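You operate a simulated robot arm through the tools that you are given. There is no shell and no other tool. Be economical: measure what you need, move in short steps, check, and stop when the job is done.

The job below is to be done with a simulated two-armed robot. You get a single attempt, and the scene is never put back.

## Task
Wipe up the spill on the top of the dark table with the red cloth and put it back.

It is judged by the outcome, as a careful person would: the job done as asked, and still so three seconds after it is handed in. It fails if anything else is knocked over, pushed out of place, dropped, spilled or broken. Flat cloth is picked up by pressing the open fingertips on it (5 to 10 N) and closing them slowly along it; thin cloth reads only 2 to 8 mm in the jaws.

## Robot
Two 7-joint arms with two-finger parallel grippers on one trunk, on a base that drives. Base frame: it is fixed to the floor where the robot stands at the start and does not move with it; the origin is under the middle of the robot, x ahead of it, y to its left, z up. Units: m, rad, N and s.
The left shoulder is at the start at [0.062, 0.198, 0.979], the right one opposite. With the tool pointing down near the work surface each hand reaches from about 0.28 to 0.7 m from the robot's upright axis, wherever it stands, measured 20 degrees to its own side. Payload 1.57 kg a hand.
The tool frame of a hand sits at the grasp point between the pads (the TCP): z along the fingers, y along the line on which they close. The tips reach 0.03 m beyond it. The gripper opens to 0.11 m. The fingers are 0.024 m wide and 0.012 m thick; the gripper's body (0.048 by 0.112 m) begins 0.078 m behind the TCP.
Orientation is told as [roll, pitch, yaw] about the base's x, y, z axes, in that order, counted from this pose: with the fingers straight down and closing along the base's y, the tool's x points along the base's -x, its y along +y and its z along -z.

## Interface
- The arms move only by the tool play_rows. It takes "left_moves", "right_moves" or both (then of equal length, played together; a hand with none holds still); each is a list of rows, each a list of 7 numbers: the shift along the tool's x, y, z in m, then the turn, a rotation vector about the tool's x, y, z in rad, then the finger opening in m, from 0 to 0.11. In form: [[dx, dy, dz, wx, wy, wz, fingers], ...]. A call has 1 to 20 rows; each row is the pose to reach, as a shift and turn from the pose commanded when the call began, along the tool's axes at that moment. Each row takes 0.2 s and may step no farther than 0.05 m and 0.15 rad from the row before; otherwise, or with a gripper value out of range, the whole call is refused. Where a pose cannot be reached the arm comes as near as it can. A force on the tool above 40 N (or 10 N above the force at the start of the call, whichever is more), or a blocked arm, ends the call early, and 0.2 s more pass. The fingers move at their own pace (about 0.072 m/s each) and stop on an object; they squeeze with about 27 N. The grip force told is the motor's: it shows also when the fingers shut on nothing. Time passes only in rows, and 0.2 s behind the last, so rows that repeat a pose let the fingers close. It gives the time, the measured TCP pose, the force on the tool (base axes), the opening and the grip force at its end, in the units of the frame above (readings bear some noise), with the torque about the TCP (base axes, N m) and any sound that the robot's microphone picked up.
- Cameras (640 x 400 px; columns grow to the right, rows downward): "scene" is now at [0.0952, 0.0091, 1.5486]; the picture's right is [0.11, -0.99, 0.00], its down [-0.88, -0.10, -0.46] and it looks along [0.46, 0.05, -0.89] (base axes); focal length 260 px, centre (320, 200). "left" rides on the left gripper at [0.07, -0.016, -0.141] in its tool frame; the picture's right is [0.23, 0.97, 0.00], its down [-0.86, 0.20, -0.48] and it looks along [-0.47, 0.11, 0.88] (tool axes); focal length 222 px, centre (320, 200). "right" rides on the right gripper at [0.07, 0.016, -0.141] in its tool frame; the picture's right is [-0.23, 0.97, 0.00], its down [-0.85, -0.20, -0.48] and it looks along [-0.47, -0.11, 0.88] (tool axes); focal length 222 px, centre (320, 200). There is no depth. A picture from a camera that has moved, and an enlarged one, comes with that camera's place and axes in the base frame and with its lens.
- camera(camera): a new picture of that camera. The clock stands still meanwhile.
- lift_body(by): slides the trunk up (or, below 0, down) by that many m; the arms and the scene camera ride with it, the base frame stays. It gives what a move gives, with no picture.
- steer(legs): drives the robot by 1 to 6 legs, each [ahead, left, turn to the left] in m, m and rad, along the robot's own axes; the way and the turn of a leg run together, so that a leg with both is an arc; at most 1.5 m and 3.142 rad a leg. The arms and the cameras ride along, it lands a little off, and it stops where it bumps. It gives what a move gives.
- pan_tilt(pan, tilt): turns the head with the scene camera to pan (to the left, within 1.501 rad either way) and tilt (down, from -0.506 to 1.204), counted from straight ahead of the robot. It gives what a move gives.
- zoom(camera, box): a new picture of the part [left, top, right, bottom] of that camera's present view, enlarged. The clock stands still meanwhile.
- close_job(): hands the job in; it is judged then, once.

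Work in short steps. Places have to be worked out from the pictures, the camera data and where the tool is seen: move nearer, look again, correct. Check each grasp and each placing, and mend what went wrong. You have 120 turns and 100 pictures in all, those below and enlarged ones among them. Open the grippers and draw the arms clear of the work before you hand the job in, unless the task says otherwise; then end with one line.

The tools are called after ">>>" as name(argument=value, ...) on one line, values as JSON. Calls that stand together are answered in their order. play_rows: Moves the arms, as the interface text tells. Its arguments: {"type":"object","properties":{"left_moves":{"type":"array"},"right_moves":{"type":"array"}},"required":[]} The other tools are called the same way: lift_body (by) slides the trunk up or down; steer (legs) drives the base; pan_tilt (pan, tilt) turns the head that bears the scene camera; camera (camera) takes a picture; zoom (camera, box) takes an enlarged picture of a part of a camera's view; close_job () hands the job in.

At the start:

```text
clock: 0.0
left_tool_pos: [0.4308, 0.3408, 0.9457]
left_orientation: [0.0, -0.001, -0.001]
left_wrist_force: [-0.3, -0.6, -1.0]
left_moment: [-0.04, 0.0, 0.02]
left_width: 0.1099
left_grasp_force: 0.1
right_tool_pos: [0.3663, -0.1028, 0.916]
right_orientation: [0.002, 0.002, 0.0]
right_wrist_force: [0.3, 0.0, 0.5]
right_moment: [0.01, -0.02, -0.04]
right_width: 0.1101
right_grasp_force: 0.0
trunk travel left (down, up): [-0.575, 0.415]
robot x, y, heading: [-0.0006, 0.0018, -0.006]
head pan, tilt: [0.113, 1.091]
```

scene: 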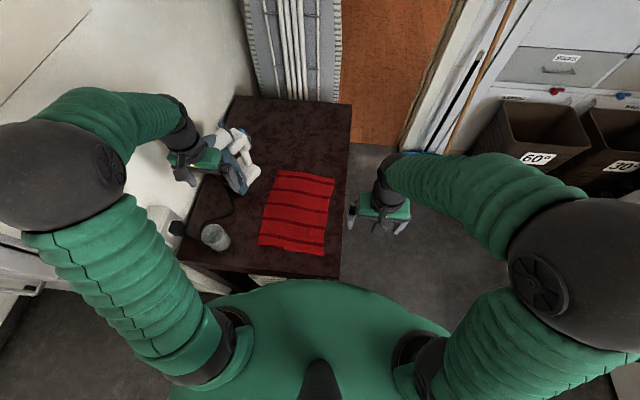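
right: 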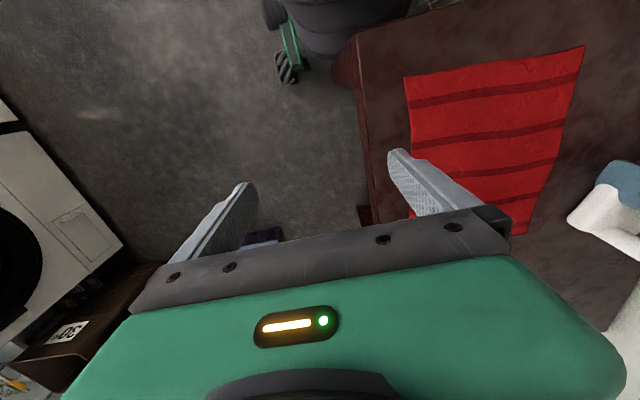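
left: 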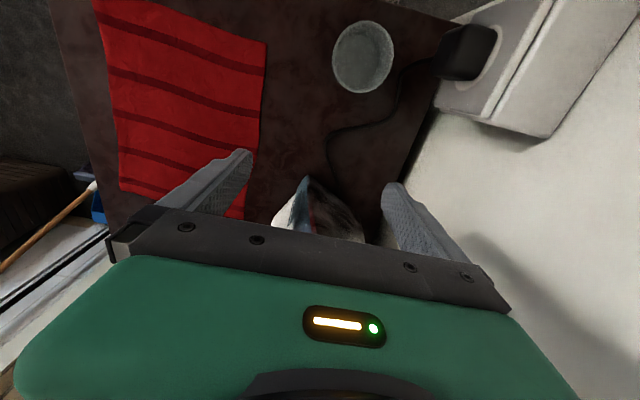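

The dark table carries a red cloth, a cup, and a white/blue bottle-like object; the spill isn't obvious yet. I zoom in on the table.

>>> zoom(camera="scene", box=[160, 80, 370, 290])

>>> zoom(camera="left", box=[80, 0, 480, 250])

```text
1.90 times, centred on (265, 185) of scene
camera zoom: at [0.0952, 0.0091, 1.5486], right [0.11, -0.99, 0.0], down [-0.88, -0.1, -0.46], along [0.46, 0.05, -0.89], focal length 495 px, centre (425, 229)
```

zoom: 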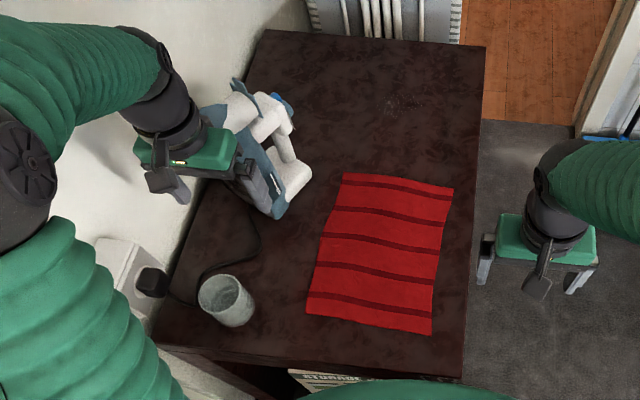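

```text
1.60 times, centred on (280, 125) of left
camera zoom: at [0.3615, 0.3238, 1.0871], right [-0.23, 0.97, 0.0], down [0.86, 0.2, 0.48], along [0.47, 0.11, -0.88], focal length 355 px, centre (384, 320)
```

zoom: 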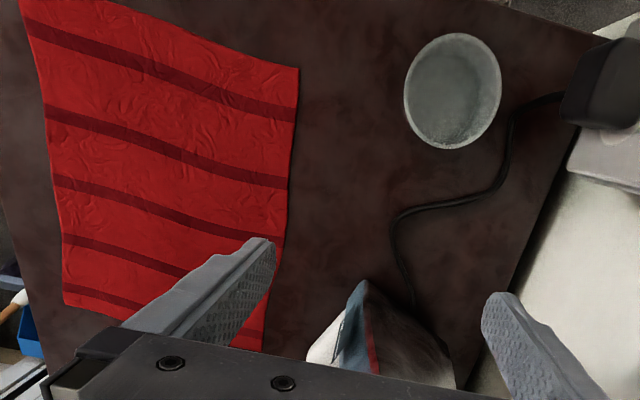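

There is a faint patch near zoom (395,100), at the far side of the table. I zoom in there.

>>> zoom(camera="scene", box=[240, 90, 360, 170])

>>> zoom(camera="scene", box=[170, 160, 350, 280])

```text
5.00 times, centred on (300, 130) of scene
camera zoom: at [0.0952, 0.0091, 1.5486], right [0.11, -0.99, 0.0], down [-0.88, -0.1, -0.46], along [0.46, 0.05, -0.89], focal length 1300 px, centre (420, 550)
```

zoom: 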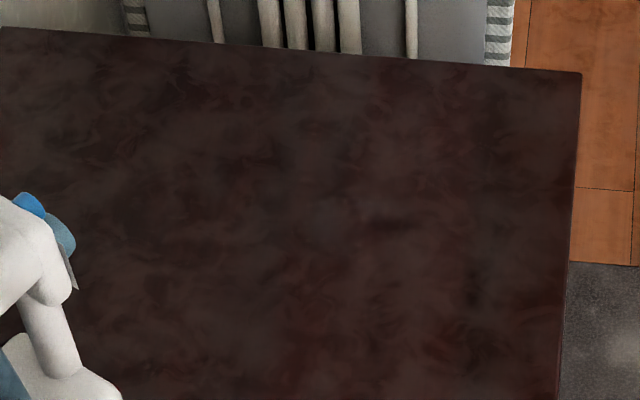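

```text
3.33 times, centred on (260, 220) of scene
camera zoom: at [0.0952, 0.0091, 1.5486], right [0.11, -0.99, 0.0], down [-0.88, -0.1, -0.46], along [0.46, 0.05, -0.89], focal length 867 px, centre (520, 133)
```

zoom: 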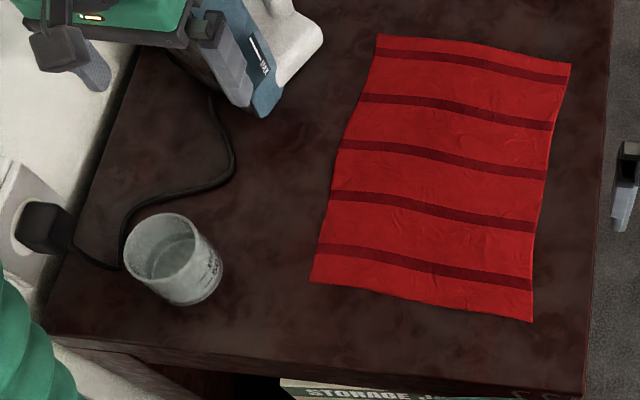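

No obvious spill from here. The table top seems about z≈0.70, with the cloth spanning x 0.33–0.64, y 0.01–0.24. I move the right hand ahead and up so its camera sees the far half of the table.

>>> play_rows(right_moves=[[-0.04, 0, -0.02, 0, 0, 0, 0.11], [-0.08, 0.02, -0.04, 0, 0, 0, 0.11], [-0.12, 0.04, -0.06, 0, 0, 0, 0.11], [-0.16, 0.06, -0.08, 0, 0, 0, 0.11], [-0.2, 0.08, -0.08, 0, 0, 0, 0.11]])

>>> camera(camera="right")

>>> pan_tilt(pan=0.15, tilt=0.8)

>>> camera(camera="scene")

```text
clock: 1.2
left_tool_pos: [0.4305, 0.3397, 0.9446]
left_orientation: [-0.002, 0.002, 0.0]
left_wrist_force: [0.6, 0.0, -0.8]
left_moment: [-0.05, 0.01, 0.01]
left_width: 0.11
left_grasp_force: 0.0
right_tool_pos: [0.5677, -0.0213, 0.9921]
right_orientation: [-0.003, 0.005, 0.0]
right_wrist_force: [0.4, 0.0, -0.2]
right_moment: [-0.01, 0.03, -0.01]
right_width: 0.1102
right_grasp_force: 0.0
trunk travel left (down, up): [-0.575, 0.415]
robot x, y, heading: [0.0004, -0.0007, -0.003]
head pan, tilt: [0.113, 1.091]
```

```text
92 pictures are left
camera right: at [0.4972, -0.0053, 1.1333], right [0.23, 0.97, 0.0], down [0.86, -0.2, 0.47], along [0.46, -0.11, -0.88], focal length 222 px, centre (320, 200)
```

right: 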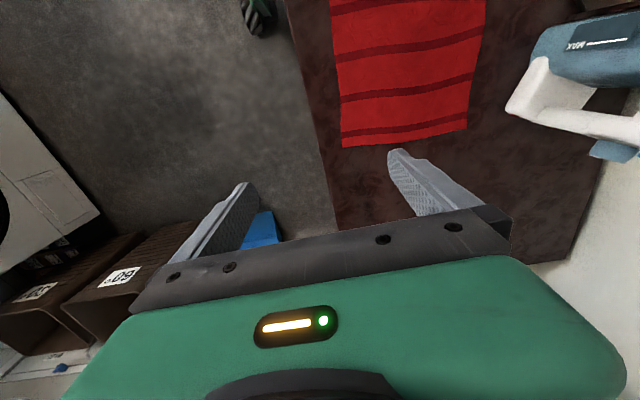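

```text
clock: 2.0
left_tool_pos: [0.4291, 0.3399, 0.9454]
left_orientation: [0.001, -0.002, 0.0]
left_wrist_force: [0.4, 0.4, -0.8]
left_moment: [0.02, -0.01, 0.0]
left_width: 0.1101
left_grasp_force: 0.0
right_tool_pos: [0.5641, -0.0228, 0.994]
right_orientation: [-0.002, -0.001, 0.0]
right_wrist_force: [-0.4, 0.0, 0.8]
right_moment: [-0.01, 0.01, 0.01]
right_width: 0.11
right_grasp_force: 0.1
trunk travel left (down, up): [-0.575, 0.415]
robot x, y, heading: [0.0028, -0.0007, 0.0]
head pan, tilt: [0.15, 0.799]
```

```text
91 pictures are left
camera scene: at [0.1119, 0.0147, 1.5696], right [0.15, -0.99, 0.0], down [-0.71, -0.11, -0.7], along [0.69, 0.1, -0.72], focal length 260 px, centre (320, 200)
```

scene: 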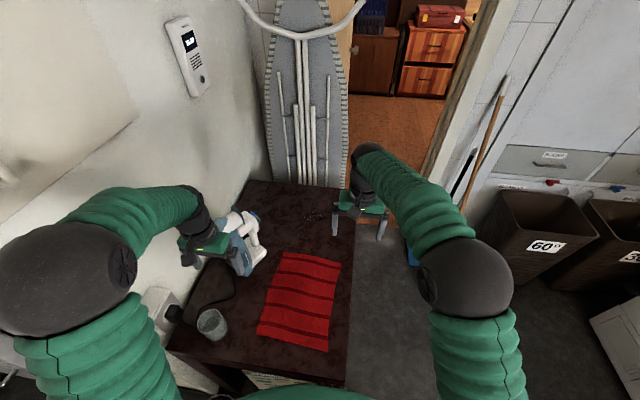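

Something glints near scene (315,215). I zoom there.

>>> zoom(camera="scene", box=[250, 175, 350, 240])

>>> zoom(camera="scene", box=[160, 180, 360, 390])

```text
6.15 times, centred on (300, 208) of scene
camera zoom: at [0.1119, 0.0147, 1.5696], right [0.15, -0.99, 0.0], down [-0.71, -0.11, -0.7], along [0.69, 0.1, -0.72], focal length 1600 px, centre (443, 154)
```

zoom: 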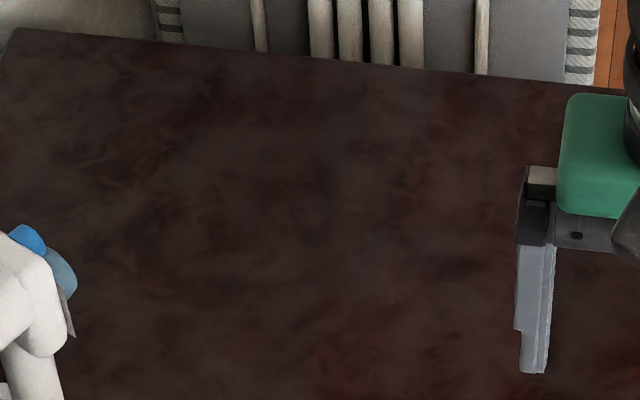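

```text
1.90 times, centred on (260, 285) of scene
camera zoom: at [0.1119, 0.0147, 1.5696], right [0.15, -0.99, 0.0], down [-0.71, -0.11, -0.7], along [0.69, 0.1, -0.72], focal length 495 px, centre (434, 38)
```

zoom: 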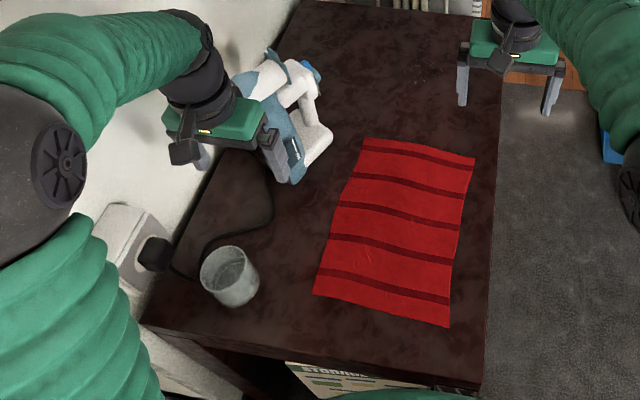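

Still nothing clear. I pitch the right hand so its camera looks farther ahead over the table's far half.

>>> play_rows(right_moves=[[0, 0.03, 0, 0, -0.14, 0, 0.11], [0, 0.06, -0.02, 0, -0.28, 0, 0.11], [0, 0.09, -0.04, 0, -0.42, 0, 0.11], [0, 0.12, -0.05, 0, -0.56, 0, 0.11], [0, 0.12, -0.05, 0, -0.56, 0, 0.11]])

>>> camera(camera="right")

```text
clock: 3.1
left_tool_pos: [0.4278, 0.3375, 0.9463]
left_orientation: [0.003, -0.003, -0.002]
left_wrist_force: [0.3, 0.2, -0.1]
left_moment: [0.01, 0.02, 0.0]
left_width: 0.11
left_grasp_force: 0.1
right_tool_pos: [0.6141, -0.0166, 1.0354]
right_orientation: [-0.015, -0.553, -0.201]
right_wrist_force: [-0.1, -0.4, -0.3]
right_moment: [0.04, 0.01, -0.01]
right_width: 0.11
right_grasp_force: 0.0
trunk travel left (down, up): [-0.575, 0.415]
robot x, y, heading: [-0.0021, 0.0001, 0.004]
head pan, tilt: [0.15, 0.799]
stopped in row 5 (right hand): the arm was blocked; the commanded pose is now the measured one
```

```text
88 pictures are left
camera right: at [0.4869, 0.0275, 1.1188], right [0.39, 0.91, 0.11], down [0.43, -0.28, 0.86], along [0.81, -0.29, -0.5], focal length 222 px, centre (320, 200)
```

right: 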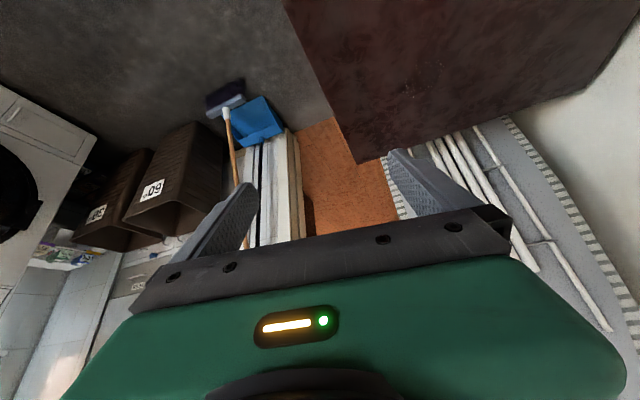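

The far table half is in view; I enlarge it.

>>> zoom(camera="right", box=[290, 0, 610, 170])

```text
2.00 times, centred on (450, 85) of right
camera zoom: at [0.4869, 0.0275, 1.1188], right [0.39, 0.91, 0.11], down [0.43, -0.28, 0.86], along [0.81, -0.29, -0.5], focal length 444 px, centre (60, 430)
```

zoom: 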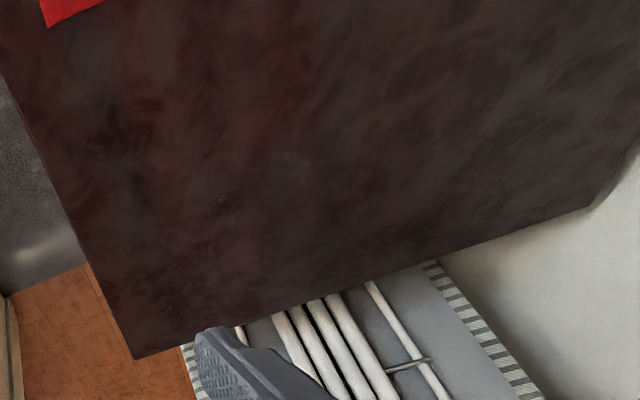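

Three views share a faint speckle that works out to about (0.84, 0.14). I enlarge it more strongly.

>>> zoom(camera="right", box=[370, 50, 470, 120])

>>> zoom(camera="scene", box=[285, 195, 345, 235])

```text
5.71 times, centred on (420, 85) of right
camera zoom: at [0.4869, 0.0275, 1.1188], right [0.39, 0.91, 0.11], down [0.43, -0.28, 0.86], along [0.81, -0.29, -0.5], focal length 1269 px, centre (-251, 857)
```

zoom: 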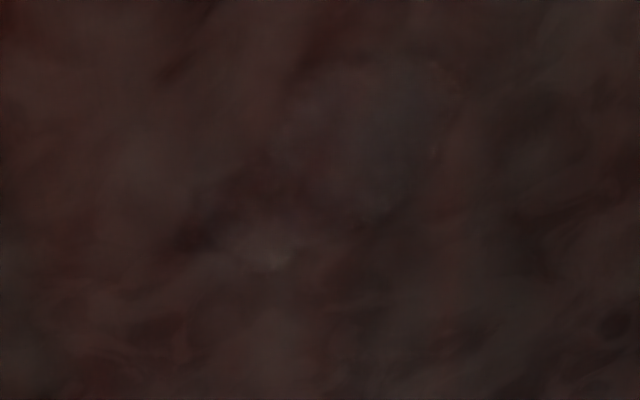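

```text
10.00 times, centred on (315, 215) of scene
camera zoom: at [0.112, 0.0118, 1.5688], right [0.15, -0.99, 0.0], down [-0.71, -0.11, -0.7], along [0.69, 0.1, -0.72], focal length 2600 px, centre (370, 50)
```

zoom: 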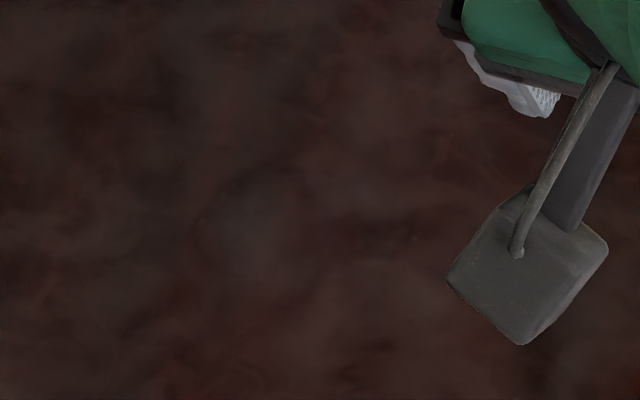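

Inconclusive; I also need reach to that side, so driving around to the table's right side looks sensible. I bring the right hand back upright, and pan the head right to check the floor space.

>>> play_rows(right_moves=[[0.04, -0.02, -0.025, 0, 0.14, 0, 0.11], [0.08, -0.04, -0.05, 0, 0.28, 0, 0.11], [0.12, -0.06, -0.075, 0, 0.42, 0, 0.11], [0.16, -0.08, -0.1, 0, 0.55, 0, 0.11], [0.18, -0.1, -0.11, 0, 0.55, 0, 0.11]])

>>> pan_tilt(pan=-0.9, tilt=0.8)

>>> camera(camera="scene")

```text
refused: row 1 steps farther than a row can; nothing moved
```

```text
clock: 4.4
left_tool_pos: [0.428, 0.3377, 0.9446]
left_orientation: [0.0, -0.001, -0.001]
left_wrist_force: [0.1, -0.5, -0.2]
left_moment: [-0.02, -0.02, -0.01]
left_width: 0.1097
left_grasp_force: 0.0
right_tool_pos: [0.6145, -0.014, 1.0378]
right_orientation: [-0.014, -0.553, -0.197]
right_wrist_force: [-0.2, 0.7, -0.1]
right_moment: [-0.01, 0.0, 0.02]
right_width: 0.11
right_grasp_force: 0.0
trunk travel left (down, up): [-0.575, 0.415]
robot x, y, heading: [0.0007, -0.0024, 0.0]
head pan, tilt: [-0.901, 0.799]
```

```text
84 pictures are left
camera scene: at [0.0826, -0.0609, 1.57], right [-0.78, -0.62, 0.0], down [-0.45, 0.56, -0.7], along [0.43, -0.55, -0.72], focal length 260 px, centre (320, 200)
```

scene: 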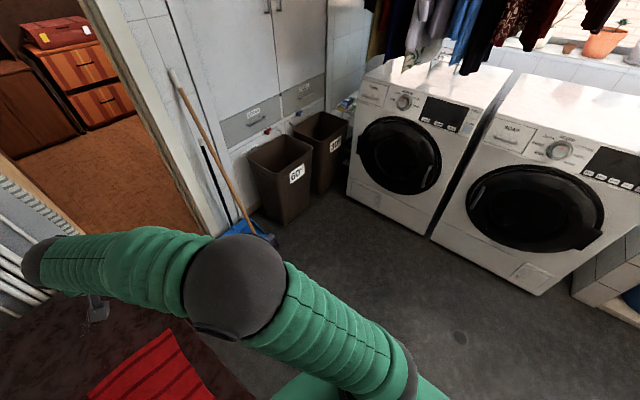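

There's ample floor to the right (washers at y≈-1.45, hampers at x≥1.1, y≈-0.9). I retract the right hand upright and raise the left hand before driving.

>>> play_rows(right_moves=[[0.03, -0.02, -0.02, 0, 0.13, 0, 0.11], [0.06, -0.04, -0.04, 0, 0.26, 0, 0.11], [0.09, -0.06, -0.06, 0, 0.39, 0, 0.11], [0.12, -0.08, -0.08, 0, 0.5, 0, 0.11], [0.15, -0.1, -0.1, 0, 0.55, 0, 0.11]], left_moves=[[0, 0, -0.03, 0, 0, 0, 0.11], [0, 0, -0.06, 0, 0, 0, 0.11], [0.0, 0, -0.09, 0, 0, 0, 0.11], [0.03, 0, -0.12, 0, 0, 0, 0.11], [0.06, 0, -0.12, 0, 0, 0, 0.11]])

>>> pan_tilt(pan=0.2, tilt=0.95)

>>> camera(camera="scene")

```text
clock: 5.6
left_tool_pos: [0.3641, 0.3373, 1.0653]
left_orientation: [0.001, -0.004, 0.0]
left_wrist_force: [-0.2, 0.1, 0.2]
left_moment: [0.04, 0.01, 0.0]
left_width: 0.11
left_grasp_force: 0.1
right_tool_pos: [0.4129, -0.0701, 1.0464]
right_orientation: [-0.01, -0.001, -0.193]
right_wrist_force: [0.1, -0.8, 0.3]
right_moment: [-0.02, -0.05, -0.03]
right_width: 0.1099
right_grasp_force: 0.2
trunk travel left (down, up): [-0.575, 0.415]
robot x, y, heading: [0.0009, 0.0002, -0.006]
head pan, tilt: [-0.901, 0.799]
```

```text
clock: 6.9
left_tool_pos: [0.3674, 0.3393, 1.064]
left_orientation: [-0.002, -0.003, -0.002]
left_wrist_force: [-0.3, -0.5, -0.6]
left_moment: [0.03, 0.0, 0.02]
left_width: 0.11
left_grasp_force: 0.1
right_tool_pos: [0.4174, -0.0684, 1.0444]
right_orientation: [-0.012, -0.003, -0.196]
right_wrist_force: [0.6, 0.0, -0.4]
right_moment: [0.02, 0.01, -0.01]
right_width: 0.1102
right_grasp_force: 0.0
trunk travel left (down, up): [-0.575, 0.415]
robot x, y, heading: [0.0005, -0.0002, 0.001]
head pan, tilt: [0.201, 0.949]
```

```text
83 pictures are left
camera scene: at [0.1032, 0.0162, 1.5582], right [0.2, -0.98, 0.0], down [-0.8, -0.16, -0.58], along [0.57, 0.11, -0.81], focal length 260 px, centre (320, 200)
```

scene: 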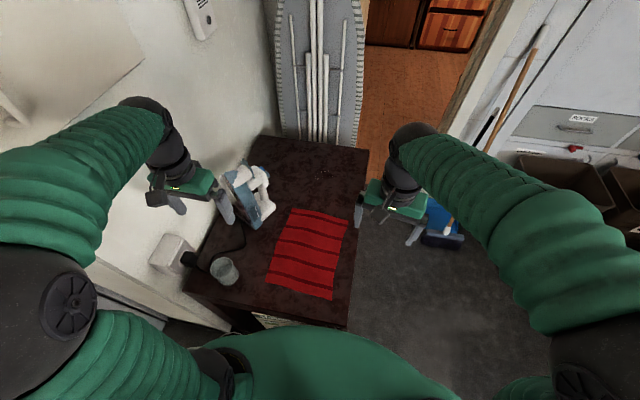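

Again a faint mark at (325,172) → about (0.86, 0.14). I drive around: slide right, turn to face +y, then slide toward the far end of the table.

>>> steer(legs=[[0, -0.65, 0], [0, 0, 1.571]])

>>> pan_tilt(pan=-0.3, tilt=0.7)

>>> camera(camera="scene")

```text
clock: 14.3
left_tool_pos: [-0.3349, -0.2691, 1.0641]
left_orientation: [0.0, -0.002, 1.544]
left_wrist_force: [0.1, -0.3, 0.3]
left_moment: [0.0, 0.02, 0.04]
left_width: 0.1098
left_grasp_force: 0.1
right_tool_pos: [0.0753, -0.2306, 1.0457]
right_orientation: [-0.012, -0.002, 1.349]
right_wrist_force: [0.3, 0.1, 1.1]
right_moment: [-0.01, 0.0, -0.02]
right_width: 0.11
right_grasp_force: 0.1
trunk travel left (down, up): [-0.575, 0.415]
robot x, y, heading: [-0.0041, -0.6463, 1.545]
head pan, tilt: [0.201, 0.949]
```

```text
clock: 15.2
left_tool_pos: [-0.3334, -0.2698, 1.0645]
left_orientation: [0.001, -0.002, 1.544]
left_wrist_force: [-0.1, -0.7, 0.1]
left_moment: [0.0, -0.03, 0.0]
left_width: 0.1101
left_grasp_force: 0.0
right_tool_pos: [0.076, -0.2302, 1.045]
right_orientation: [-0.012, -0.001, 1.35]
right_wrist_force: [-0.1, -0.7, -0.2]
right_moment: [0.0, -0.02, 0.0]
right_width: 0.1096
right_grasp_force: 0.0
trunk travel left (down, up): [-0.575, 0.415]
robot x, y, heading: [-0.0047, -0.6467, 1.549]
head pan, tilt: [-0.3, 0.7]
```

```text
82 pictures are left
camera scene: at [0.0216, -0.5318, 1.578], right [0.95, -0.32, 0.0], down [-0.21, -0.61, -0.76], along [0.25, 0.72, -0.65], focal length 260 px, centre (320, 200)
```

scene: 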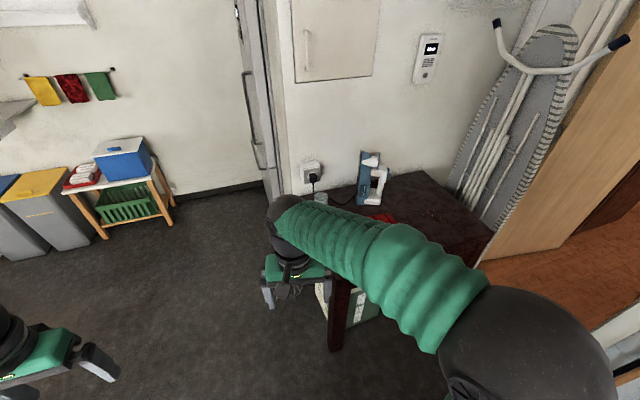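

The mark shows at (432,212). There is also a wall rack with yellow, red and green cloths; I zoom on both.

>>> zoom(camera="scene", box=[0, 50, 180, 250])

>>> zoom(camera="scene", box=[320, 140, 500, 260])

```text
2.00 times, centred on (90, 150) of scene
camera zoom: at [0.0216, -0.5318, 1.578], right [0.95, -0.32, 0.0], down [-0.21, -0.61, -0.76], along [0.25, 0.72, -0.65], focal length 520 px, centre (780, 300)
```

zoom: 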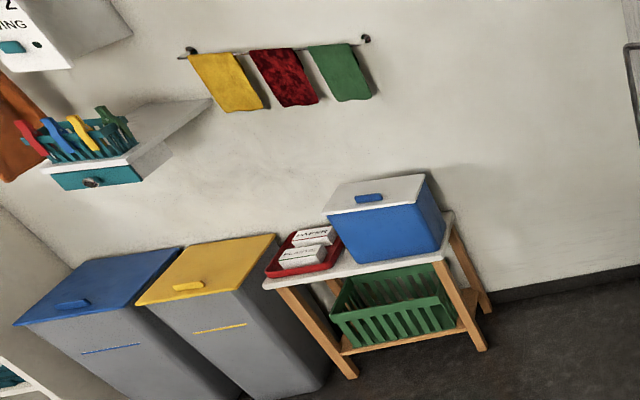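

```text
3.33 times, centred on (410, 200) of scene
camera zoom: at [0.0216, -0.5318, 1.578], right [0.95, -0.32, 0.0], down [-0.21, -0.61, -0.76], along [0.25, 0.72, -0.65], focal length 867 px, centre (20, 200)
```

zoom: 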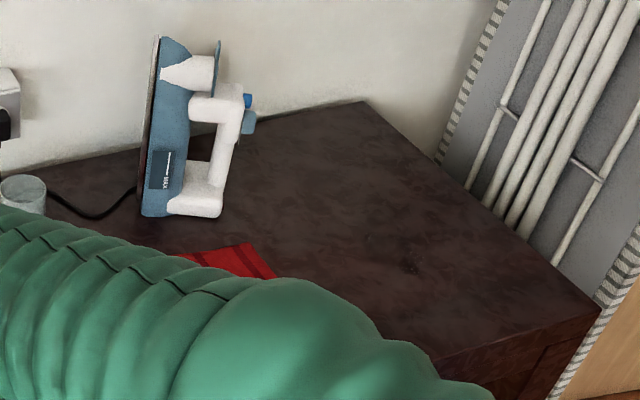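

The cloth on the table beside the spill is the one meant (the robot starts right at it; the rail cloths are wall hangings). I slide right along the table side to x≈0.62.

>>> steer(legs=[[0, -0.62, 0.02]])

>>> pan_tilt(pan=-0.1, tilt=0.85)

>>> camera(camera="scene")

```text
clock: 18.6
left_tool_pos: [0.2608, -0.2859, 1.0631]
left_orientation: [-0.003, -0.002, 1.57]
left_wrist_force: [-0.5, 0.2, -0.8]
left_moment: [0.02, -0.05, 0.03]
left_width: 0.11
left_grasp_force: 0.0
right_tool_pos: [0.6697, -0.2386, 1.0441]
right_orientation: [-0.016, -0.001, 1.373]
right_wrist_force: [-0.4, 0.5, 1.3]
right_moment: [0.01, -0.03, 0.0]
right_width: 0.1101
right_grasp_force: 0.1
trunk travel left (down, up): [-0.575, 0.415]
robot x, y, heading: [0.6032, -0.6505, 1.571]
head pan, tilt: [-0.3, 0.7]
```

```text
clock: 19.4
left_tool_pos: [0.2619, -0.2863, 1.0648]
left_orientation: [0.0, -0.002, 1.569]
left_wrist_force: [0.1, 0.1, -0.2]
left_moment: [0.04, -0.02, 0.04]
left_width: 0.1099
left_grasp_force: 0.0
right_tool_pos: [0.6711, -0.2379, 1.0447]
right_orientation: [-0.015, -0.002, 1.377]
right_wrist_force: [-0.1, 0.1, 0.2]
right_moment: [0.0, -0.01, -0.01]
right_width: 0.1102
right_grasp_force: 0.2
trunk travel left (down, up): [-0.575, 0.415]
robot x, y, heading: [0.6033, -0.6581, 1.568]
head pan, tilt: [-0.099, 0.85]
```

```text
79 pictures are left
camera scene: at [0.6068, -0.543, 1.5658], right [0.99, -0.1, 0.0], down [-0.07, -0.75, -0.66], along [0.07, 0.66, -0.75], focal length 260 px, centre (320, 200)
```

scene: 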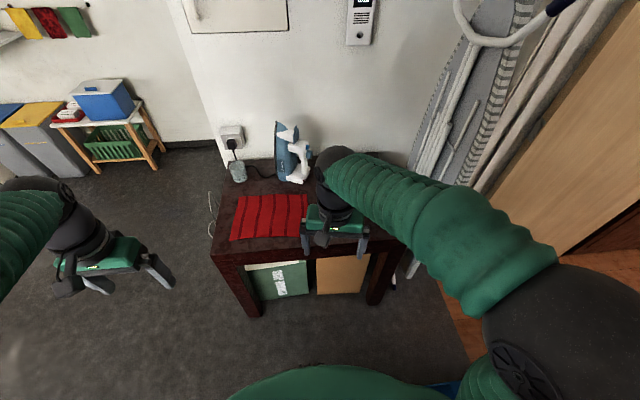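

I move ahead 0.25 m (table edge at about y=-0.06) and then view the table from the right hand's camera and head.

>>> steer(legs=[[0.24, 0, 0]])

>>> pan_tilt(pan=-0.2, tilt=1.0)

>>> camera(camera="scene")

>>> camera(camera="right")

```text
clock: 21.1
left_tool_pos: [0.2682, -0.0458, 1.0641]
left_orientation: [0.001, -0.001, 1.565]
left_wrist_force: [0.8, 0.0, -0.4]
left_moment: [0.01, -0.02, -0.01]
left_width: 0.1101
left_grasp_force: 0.1
right_tool_pos: [0.6751, 0.0011, 1.0452]
right_orientation: [-0.01, -0.002, 1.367]
right_wrist_force: [0.9, 0.1, 0.1]
right_moment: [-0.03, 0.03, -0.02]
right_width: 0.1101
right_grasp_force: 0.0
trunk travel left (down, up): [-0.575, 0.415]
robot x, y, heading: [0.6043, -0.4176, 1.562]
head pan, tilt: [-0.099, 0.85]
```

```text
clock: 21.9
left_tool_pos: [0.2668, -0.0459, 1.0646]
left_orientation: [0.0, -0.001, 1.565]
left_wrist_force: [-0.6, 0.5, 0.2]
left_moment: [-0.05, 0.0, 0.02]
left_width: 0.1098
left_grasp_force: 0.1
right_tool_pos: [0.6778, -0.0004, 1.0447]
right_orientation: [-0.012, -0.001, 1.367]
right_wrist_force: [0.3, 0.4, -1.4]
right_moment: [-0.02, -0.04, 0.0]
right_width: 0.11
right_grasp_force: 0.0
trunk travel left (down, up): [-0.575, 0.415]
robot x, y, heading: [0.6057, -0.4161, 1.565]
head pan, tilt: [-0.201, 1.0]
```

```text
78 pictures are left
camera scene: at [0.617, -0.3125, 1.5546], right [0.98, -0.21, 0.0], down [-0.17, -0.82, -0.54], along [0.11, 0.53, -0.84], focal length 260 px, centre (320, 200)
```

scene: 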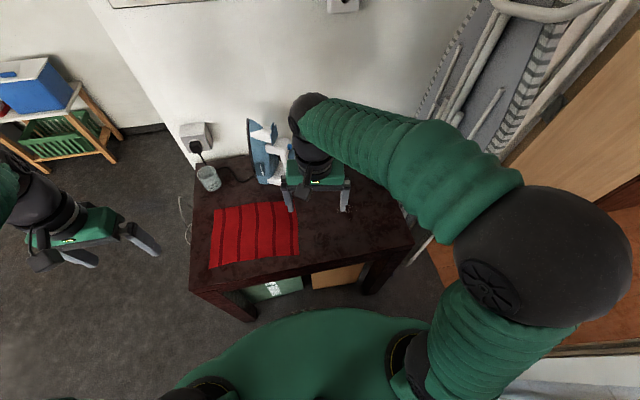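

```text
77 pictures are left
camera right: at [0.6443, -0.0639, 1.1848], right [-0.91, 0.42, -0.01], down [0.36, 0.8, 0.48], along [0.21, 0.43, -0.88], focal length 222 px, centre (320, 200)
```

right: 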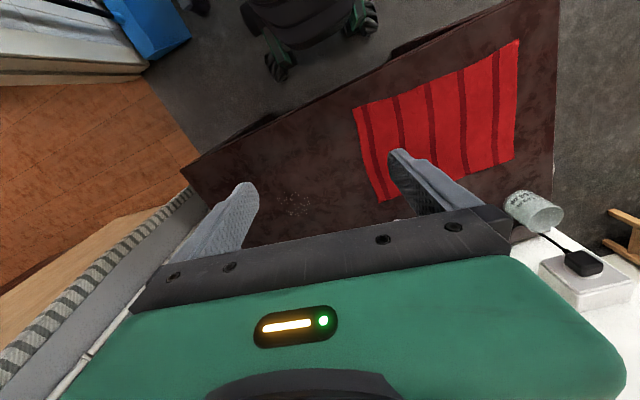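

The speckles show at right-camera (295,205) → about (0.82, 0.16). I enlarge.

>>> zoom(camera="right", box=[250, 165, 350, 230])

>>> zoom(camera="scene", box=[190, 150, 420, 300])

```text
6.15 times, centred on (300, 198) of right
camera zoom: at [0.6443, -0.0639, 1.1848], right [-0.91, 0.42, -0.01], down [0.36, 0.8, 0.48], along [0.21, 0.43, -0.88], focal length 1367 px, centre (443, 215)
```

zoom: 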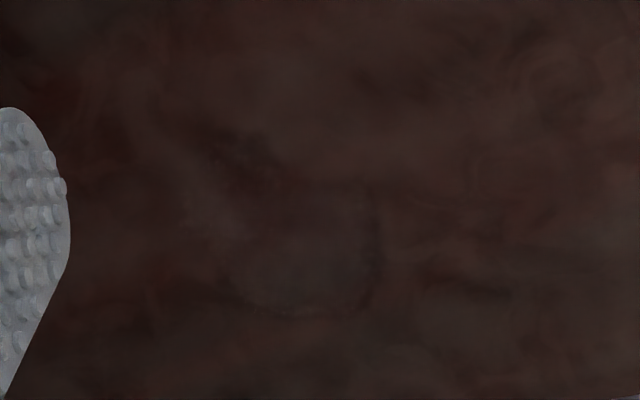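

```text
2.67 times, centred on (305, 225) of scene
camera zoom: at [0.617, -0.3125, 1.5546], right [0.98, -0.21, 0.0], down [-0.17, -0.82, -0.54], along [0.11, 0.53, -0.84], focal length 693 px, centre (360, 133)
```

zoom: 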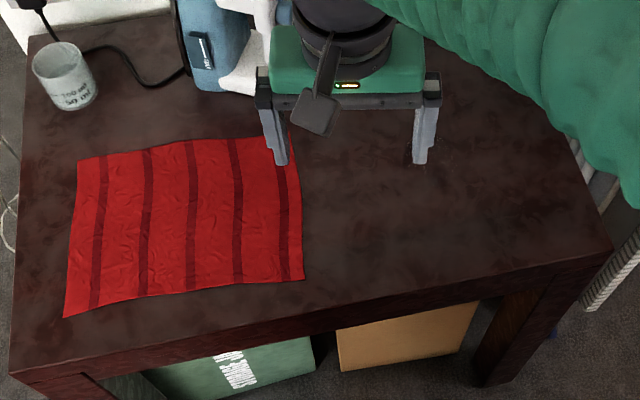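

I lower the right hand for a close look at that patch, squaring its yaw.

>>> play_rows(right_moves=[[-0.02, -0.02, 0.035, 0, 0, -0.05, 0.11], [-0.04, -0.04, 0.07, 0, 0, -0.1, 0.11], [-0.06, -0.06, 0.1, 0, 0, -0.15, 0.11], [-0.08, -0.08, 0.14, 0, 0, -0.2, 0.11], [-0.1, -0.1, 0.17, 0, 0, -0.2, 0.11], [-0.11, -0.12, 0.2, 0, 0, -0.2, 0.11]])

>>> camera(camera="right")

```text
clock: 23.2
left_tool_pos: [0.2692, -0.0455, 1.065]
left_orientation: [0.001, -0.002, 1.564]
left_wrist_force: [0.3, -0.2, -0.5]
left_moment: [0.0, 0.02, -0.04]
left_width: 0.1099
left_grasp_force: 0.1
right_tool_pos: [0.8196, 0.0856, 0.8443]
right_orientation: [-0.009, -0.001, 1.569]
right_wrist_force: [-0.1, 0.3, 0.3]
right_moment: [-0.01, 0.07, 0.0]
right_width: 0.11
right_grasp_force: 0.0
trunk travel left (down, up): [-0.575, 0.415]
robot x, y, heading: [0.6045, -0.4136, 1.569]
head pan, tilt: [-0.201, 1.0]
```

```text
74 pictures are left
camera right: at [0.8012, 0.0157, 0.9855], right [-0.97, 0.23, -0.01], down [0.2, 0.85, 0.48], along [0.12, 0.47, -0.88], focal length 222 px, centre (320, 200)
```

right: 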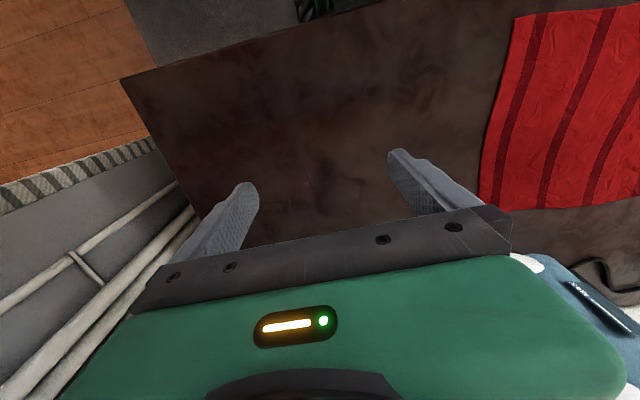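

A patch shows around (320-350,160-195). I enlarge.

>>> zoom(camera="right", box=[250, 100, 410, 200])

>>> zoom(camera="right", box=[120, 0, 640, 320])

```text
4.00 times, centred on (330, 150) of right
camera zoom: at [0.8012, 0.0157, 0.9855], right [-0.97, 0.23, -0.01], down [0.2, 0.85, 0.48], along [0.12, 0.47, -0.88], focal length 888 px, centre (280, 400)
```

zoom: 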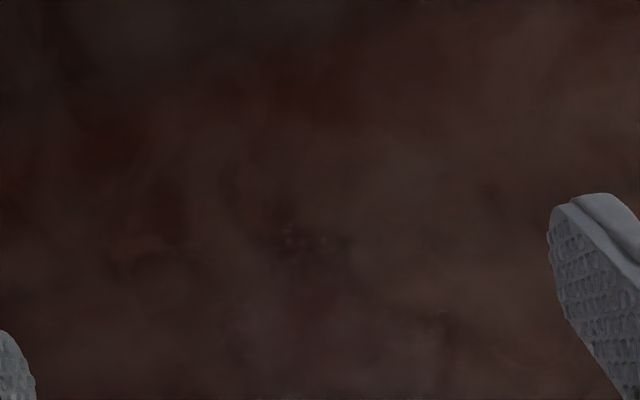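

```text
1.23 times, centred on (380, 160) of right
camera zoom: at [0.8012, 0.0157, 0.9855], right [-0.97, 0.23, -0.01], down [0.2, 0.85, 0.48], along [0.12, 0.47, -0.88], focal length 273 px, centre (246, 249)
```

zoom: 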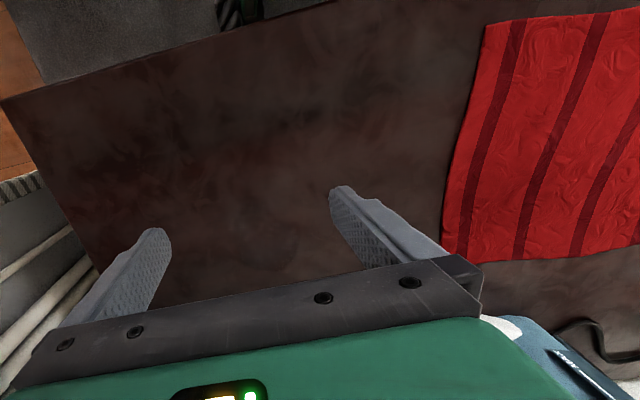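

The marks consistently lie around x 0.80–0.86, y 0.11–0.17. I'll wipe a generous area around there. Next I bring the right hand above the cloth's near-spill edge (x≈0.63), fingers closing along base x.

>>> play_rows(right_moves=[[-0.01, 0.045, 0, 0, 0, 0, 0.1], [-0.02, 0.09, 0, 0, 0, 0, 0.08], [-0.03, 0.135, 0, 0, 0, 0, 0.06], [-0.04, 0.18, 0, 0, 0, 0, 0.06], [-0.04, 0.225, 0, 0, 0, 0, 0.06], [-0.04, 0.235, 0, 0, 0, 0, 0.06]])

>>> camera(camera="right")

>>> camera(camera="scene")

```text
clock: 24.6
left_tool_pos: [0.2682, -0.0466, 1.0648]
left_orientation: [-0.001, 0.0, 1.564]
left_wrist_force: [0.0, -1.1, -0.7]
left_moment: [0.0, -0.03, -0.01]
left_width: 0.1101
left_grasp_force: 0.1
right_tool_pos: [0.5808, 0.1234, 0.8433]
right_orientation: [-0.012, 0.001, 1.569]
right_wrist_force: [0.4, -0.2, 0.1]
right_moment: [0.0, 0.0, -0.02]
right_width: 0.06
right_grasp_force: 0.0
trunk travel left (down, up): [-0.575, 0.415]
robot x, y, heading: [0.6026, -0.413, 1.56]
head pan, tilt: [-0.201, 1.0]
```

```text
71 pictures are left
camera right: at [0.5636, 0.0544, 0.9842], right [-0.97, 0.23, -0.01], down [0.2, 0.85, 0.48], along [0.12, 0.47, -0.88], focal length 222 px, centre (320, 200)
```

right: 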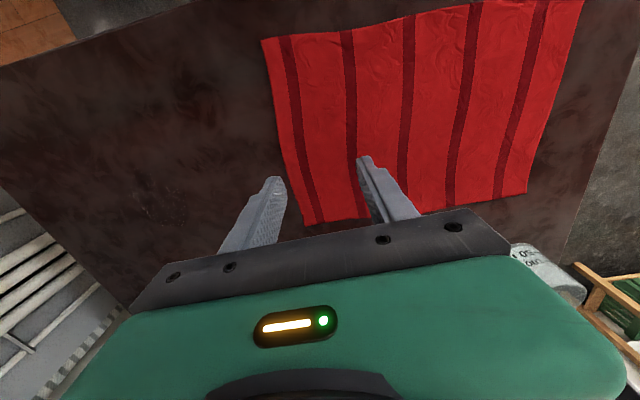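

```text
70 pictures are left
camera scene: at [0.6156, -0.3127, 1.5546], right [0.98, -0.21, 0.0], down [-0.17, -0.82, -0.54], along [0.11, 0.53, -0.84], focal length 260 px, centre (320, 200)
```

scene: 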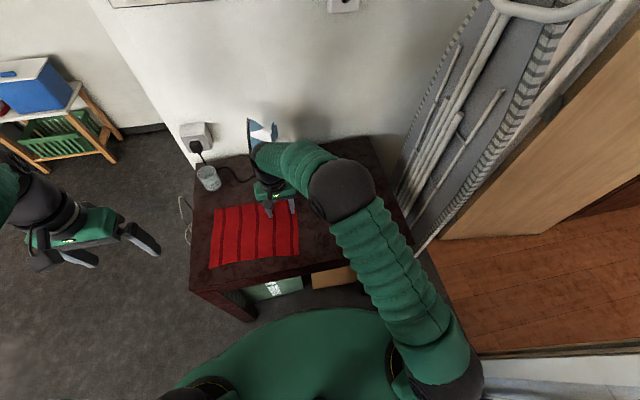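

The cloth edge near the spill is at x≈0.628 at y=0.125; the hand straddles x 0.55–0.61, on the cloth. I lower toward contact.

>>> play_rows(right_moves=[[0, -0.004, 0.03, 0, 0, 0, 0.06], [0, -0.008, 0.06, 0, 0, 0, 0.06], [0, -0.008, 0.075, 0, 0, 0, 0.06], [0, -0.008, 0.085, 0, 0, 0, 0.06], [0, -0.008, 0.09, 0, 0, 0, 0.06]])

>>> camera(camera="right")

```text
clock: 25.9
left_tool_pos: [0.268, -0.0451, 1.065]
left_orientation: [0.002, -0.001, 1.564]
left_wrist_force: [-0.3, 0.1, 0.0]
left_moment: [0.01, 0.01, -0.02]
left_width: 0.1099
left_grasp_force: 0.0
right_tool_pos: [0.5926, 0.1243, 0.7541]
right_orientation: [-0.011, -0.001, 1.568]
right_wrist_force: [0.1, 0.5, 0.5]
right_moment: [-0.01, 0.0, 0.0]
right_width: 0.0603
right_grasp_force: 0.0
trunk travel left (down, up): [-0.575, 0.415]
robot x, y, heading: [0.5996, -0.4158, 1.56]
head pan, tilt: [-0.201, 1.0]
```

```text
69 pictures are left
camera right: at [0.5741, 0.0552, 0.8941], right [-0.97, 0.23, -0.01], down [0.2, 0.85, 0.48], along [0.12, 0.47, -0.88], focal length 222 px, centre (320, 200)
```

right: 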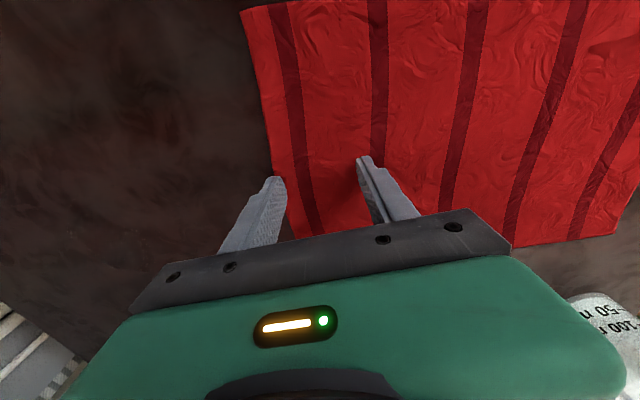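

No contact yet; the outer finger sits at the cloth's edge. I shift 15 mm inwards and descend in small steps.

>>> play_rows(right_moves=[[0, 0.015, 0, 0, 0, 0, 0.06], [0, 0.015, 0.005, 0, 0, 0, 0.06], [0, 0.015, 0.01, 0, 0, 0, 0.06], [0, 0.015, 0.015, 0, 0, 0, 0.06]])

```text
clock: 26.7
left_tool_pos: [0.2678, -0.0481, 1.0659]
left_orientation: [0.003, -0.004, 1.566]
left_wrist_force: [0.9, 0.7, 0.4]
left_moment: [-0.03, -0.01, 0.0]
left_width: 0.11
left_grasp_force: 0.0
right_tool_pos: [0.5761, 0.1278, 0.7505]
right_orientation: [-0.005, -0.012, 1.571]
right_wrist_force: [2.6, -6.3, 29.9]
right_moment: [-0.43, 0.7, 0.2]
right_width: 0.0582
right_grasp_force: 0.0
trunk travel left (down, up): [-0.575, 0.415]
robot x, y, heading: [0.6059, -0.4149, 1.561]
head pan, tilt: [-0.201, 1.0]
stopped in row 4 (right hand): the force on the tool passed its limit at 48 N (the readings are from after the stop); the commanded pose is now the measured one
```

Table top is at z≈0.72. Force is too high (30 N); I ease up 4 mm.

>>> play_rows(right_moves=[[0, 0, -0.004, 0, 0, 0, 0.06], [0, 0, -0.004, 0, 0, 0, 0.06]])

```text
clock: 27.3
left_tool_pos: [0.2672, -0.0466, 1.0642]
left_orientation: [-0.001, -0.001, 1.563]
left_wrist_force: [0.1, -0.4, 0.6]
left_moment: [0.0, 0.01, 0.0]
left_width: 0.1098
left_grasp_force: 0.0
right_tool_pos: [0.5764, 0.1278, 0.7527]
right_orientation: [-0.008, -0.009, 1.569]
right_wrist_force: [-1.0, 0.6, 5.3]
right_moment: [-0.02, 0.2, 0.01]
right_width: 0.0595
right_grasp_force: 0.1
trunk travel left (down, up): [-0.575, 0.415]
robot x, y, heading: [0.6082, -0.415, 1.564]
head pan, tilt: [-0.201, 1.0]
```

Now 5 N of press — good. I close slowly along the cloth.

>>> play_rows(right_moves=[[0, 0, 0.0005, 0, 0, 0, 0.053], [0, 0, 0.0005, 0, 0, 0, 0.046], [0, 0, 0.0005, 0, 0, 0, 0.039], [0, 0, 0.0005, 0, 0, 0, 0.032], [0, 0, 0.0005, 0, 0, 0, 0.025], [0, 0, 0.0005, 0, 0, 0, 0.018], [0, 0, 0.0005, 0, 0, 0, 0.011], [0, 0, 0.0005, 0, 0, 0, 0.005], [0, 0, 0.0, 0, 0, 0, 0.0], [0, 0, 0.0, 0, 0, 0, 0.0], [0, 0, 0.0, 0, 0, 0, 0.0]])

>>> camera(camera="right")

```text
clock: 29.7
left_tool_pos: [0.2672, -0.0475, 1.0644]
left_orientation: [0.0, -0.002, 1.565]
left_wrist_force: [-0.1, 0.3, 0.0]
left_moment: [-0.01, 0.01, 0.03]
left_width: 0.1103
left_grasp_force: 0.0
right_tool_pos: [0.5762, 0.1287, 0.7517]
right_orientation: [-0.009, -0.011, 1.57]
right_wrist_force: [0.9, -1.6, 3.1]
right_moment: [-0.02, 0.01, 0.02]
right_width: 0.003
right_grasp_force: 23.6
trunk travel left (down, up): [-0.575, 0.415]
robot x, y, heading: [0.6058, -0.4153, 1.558]
head pan, tilt: [-0.201, 1.0]
```

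```text
68 pictures are left
camera right: at [0.5585, 0.0571, 0.8917], right [-0.97, 0.23, -0.01], down [0.2, 0.85, 0.49], along [0.12, 0.47, -0.87], focal length 222 px, centre (320, 200)
```

right: 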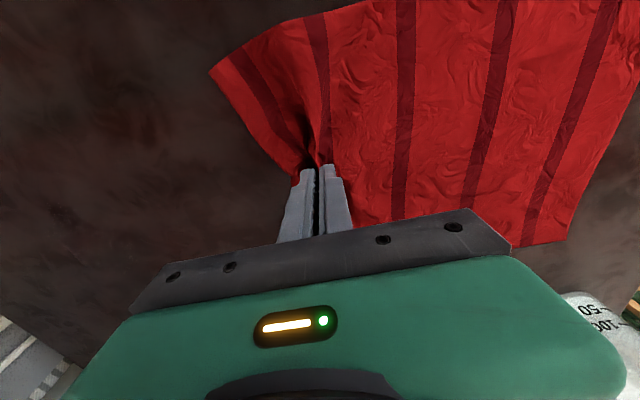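

The fold is caught (3 mm). I drag it toward the spill keeping light contact, to (0.72, 0.06), then check.

>>> play_rows(right_moves=[[0.01, -0.03, -0.001, 0, 0, 0, 0], [0.03, -0.06, -0.001, 0, 0, 0, 0], [0.05, -0.09, -0.001, 0, 0, 0, 0], [0.065, -0.12, -0.001, 0, 0, 0, 0], [0.068, -0.144, -0.001, 0, 0, 0, 0]])

>>> camera(camera="right")

>>> camera(camera="scene")

```text
clock: 30.9
left_tool_pos: [0.2686, -0.0458, 1.0657]
left_orientation: [0.002, -0.003, 1.564]
left_wrist_force: [0.3, 0.4, -0.2]
left_moment: [0.05, -0.02, -0.01]
left_width: 0.1103
left_grasp_force: 0.0
right_tool_pos: [0.72, 0.0587, 0.7523]
right_orientation: [-0.008, -0.009, 1.571]
right_wrist_force: [0.9, 0.7, 1.4]
right_moment: [0.0, 0.01, 0.01]
right_width: 0.0027
right_grasp_force: 23.9
trunk travel left (down, up): [-0.575, 0.415]
robot x, y, heading: [0.6033, -0.4125, 1.559]
head pan, tilt: [-0.201, 1.0]
```

```text
67 pictures are left
camera right: at [0.7023, -0.0115, 0.8926], right [-0.97, 0.23, 0.0], down [0.2, 0.85, 0.49], along [0.12, 0.47, -0.87], focal length 222 px, centre (320, 200)
```

right: 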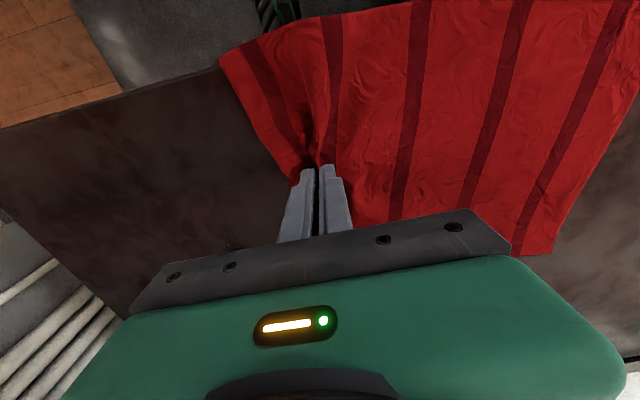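

```text
66 pictures are left
camera scene: at [0.6185, -0.3126, 1.5546], right [0.98, -0.21, 0.0], down [-0.17, -0.82, -0.54], along [0.11, 0.53, -0.84], focal length 260 px, centre (320, 200)
```

scene: 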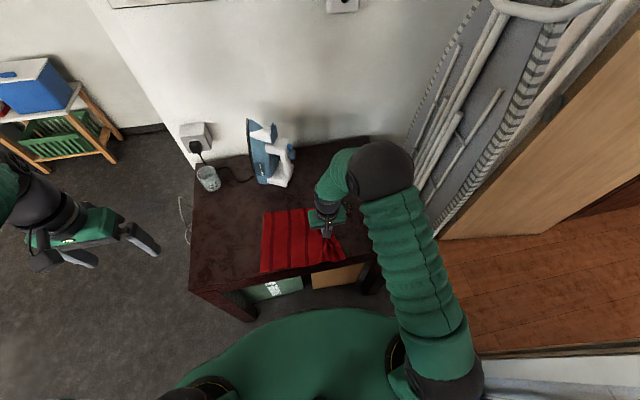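

Cloth follows well. Now I zigzag over the spill area with about 7 N press, keeping clear of the iron.

>>> play_rows(right_moves=[[0, -0.025, 0.001, 0, 0, 0, 0], [-0.041, -0.025, 0.001, 0, 0, 0, 0], [-0.085, -0.025, 0.001, 0, 0, 0, 0], [-0.12, -0.025, 0.001, 0, 0, 0, 0], [-0.12, -0.05, 0.001, 0, 0, 0, 0], [-0.08, -0.05, 0.001, 0, 0, 0, 0], [-0.036, -0.05, 0.001, 0, 0, 0, 0], [0.004, -0.05, 0.001, 0, 0, 0, 0], [0.004, -0.07, 0.001, 0, 0, 0, 0], [-0.041, -0.07, 0.001, 0, 0, 0, 0], [-0.085, -0.07, 0.001, 0, 0, 0, 0], [-0.125, -0.07, 0.001, 0, 0, 0, 0], [-0.125, -0.09, 0.001, 0, 0, 0, 0], [-0.085, -0.09, 0.001, 0, 0, 0, 0], [-0.041, -0.09, 0.001, 0, 0, 0, 0], [0, -0.09, 0.001, 0, 0, 0, 0], [0, -0.11, 0.001, 0, 0, 0, 0], [-0.041, -0.11, 0.001, 0, 0, 0, 0], [-0.085, -0.11, 0.001, 0, 0, 0, 0], [-0.125, -0.11, 0.001, 0, 0, 0, 0]])

>>> camera(camera="scene")

>>> camera(camera="right")

```text
clock: 35.1
left_tool_pos: [0.2684, -0.0449, 1.065]
left_orientation: [0.002, -0.003, 1.565]
left_wrist_force: [-0.1, -0.3, -0.6]
left_moment: [0.0, -0.01, 0.01]
left_width: 0.11
left_grasp_force: 0.1
right_tool_pos: [0.8299, 0.1869, 0.7534]
right_orientation: [-0.006, -0.006, 1.567]
right_wrist_force: [0.1, 0.5, -0.2]
right_moment: [-0.01, 0.02, -0.02]
right_width: 0.0031
right_grasp_force: 24.3
trunk travel left (down, up): [-0.575, 0.415]
robot x, y, heading: [0.607, -0.4133, 1.559]
head pan, tilt: [-0.201, 1.0]
```

```text
65 pictures are left
camera scene: at [0.618, -0.3106, 1.5545], right [0.98, -0.21, 0.0], down [-0.17, -0.83, -0.54], along [0.11, 0.53, -0.84], focal length 260 px, centre (320, 200)
```

scene: 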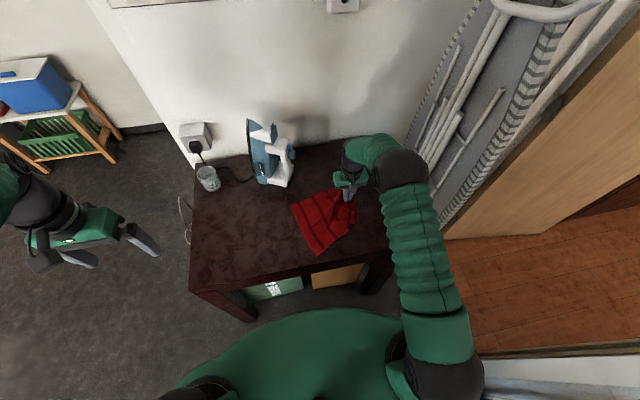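

```text
64 pictures are left
camera right: at [0.8113, 0.1163, 0.8939], right [-0.97, 0.23, -0.01], down [0.2, 0.85, 0.48], along [0.12, 0.47, -0.87], focal length 222 px, centre (320, 200)
```

right: 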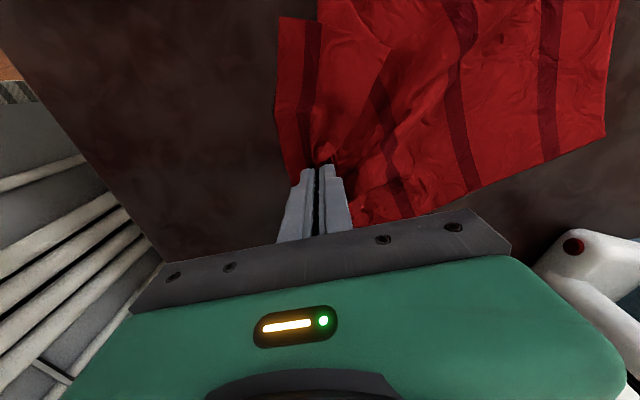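

Force dropped to zero at this spot, so I press 2 mm deeper and continue the zigzag to x≈0.91, then check.

>>> play_rows(right_moves=[[0, -0.01, 0.001, 0, 0, 0, 0], [0.0, -0.025, 0.002, 0, 0, 0, 0], [0.04, -0.025, 0.002, 0, 0, 0, 0], [0.08, -0.025, 0.002, 0, 0, 0, 0], [0.12, -0.025, 0.002, 0, 0, 0, 0]])

```text
clock: 36.3
left_tool_pos: [0.2676, -0.0466, 1.0653]
left_orientation: [0.001, -0.003, 1.564]
left_wrist_force: [-0.1, -0.4, 0.4]
left_moment: [0.0, 0.01, 0.01]
left_width: 0.1099
left_grasp_force: 0.2
right_tool_pos: [0.853, 0.0644, 0.7513]
right_orientation: [-0.007, -0.008, 1.568]
right_wrist_force: [-0.5, 1.1, 1.2]
right_moment: [0.01, -0.01, 0.05]
right_width: 0.003
right_grasp_force: 23.8
trunk travel left (down, up): [-0.575, 0.415]
robot x, y, heading: [0.6069, -0.4128, 1.567]
head pan, tilt: [-0.201, 1.0]
```

Only 1 N; I add 1.5 mm more and continue.

>>> play_rows(right_moves=[[0, -0.02, 0.0015, 0, 0, 0, 0], [-0.04, -0.02, 0.0015, 0, 0, 0, 0], [-0.08, -0.02, 0.0015, 0, 0, 0, 0], [-0.12, -0.02, 0.0015, 0, 0, 0, 0]])

```text
clock: 37.3
left_tool_pos: [0.2685, -0.0467, 1.0653]
left_orientation: [0.0, -0.003, 1.564]
left_wrist_force: [-0.7, -0.1, -0.8]
left_moment: [0.03, 0.0, 0.03]
left_width: 0.11
left_grasp_force: 0.2
right_tool_pos: [0.8765, 0.1861, 0.7515]
right_orientation: [-0.008, -0.007, 1.568]
right_wrist_force: [1.6, -4.5, 12.0]
right_moment: [-0.15, -0.03, -0.01]
right_width: 0.0027
right_grasp_force: 23.8
trunk travel left (down, up): [-0.575, 0.415]
robot x, y, heading: [0.6053, -0.4138, 1.562]
head pan, tilt: [-0.201, 1.0]
```

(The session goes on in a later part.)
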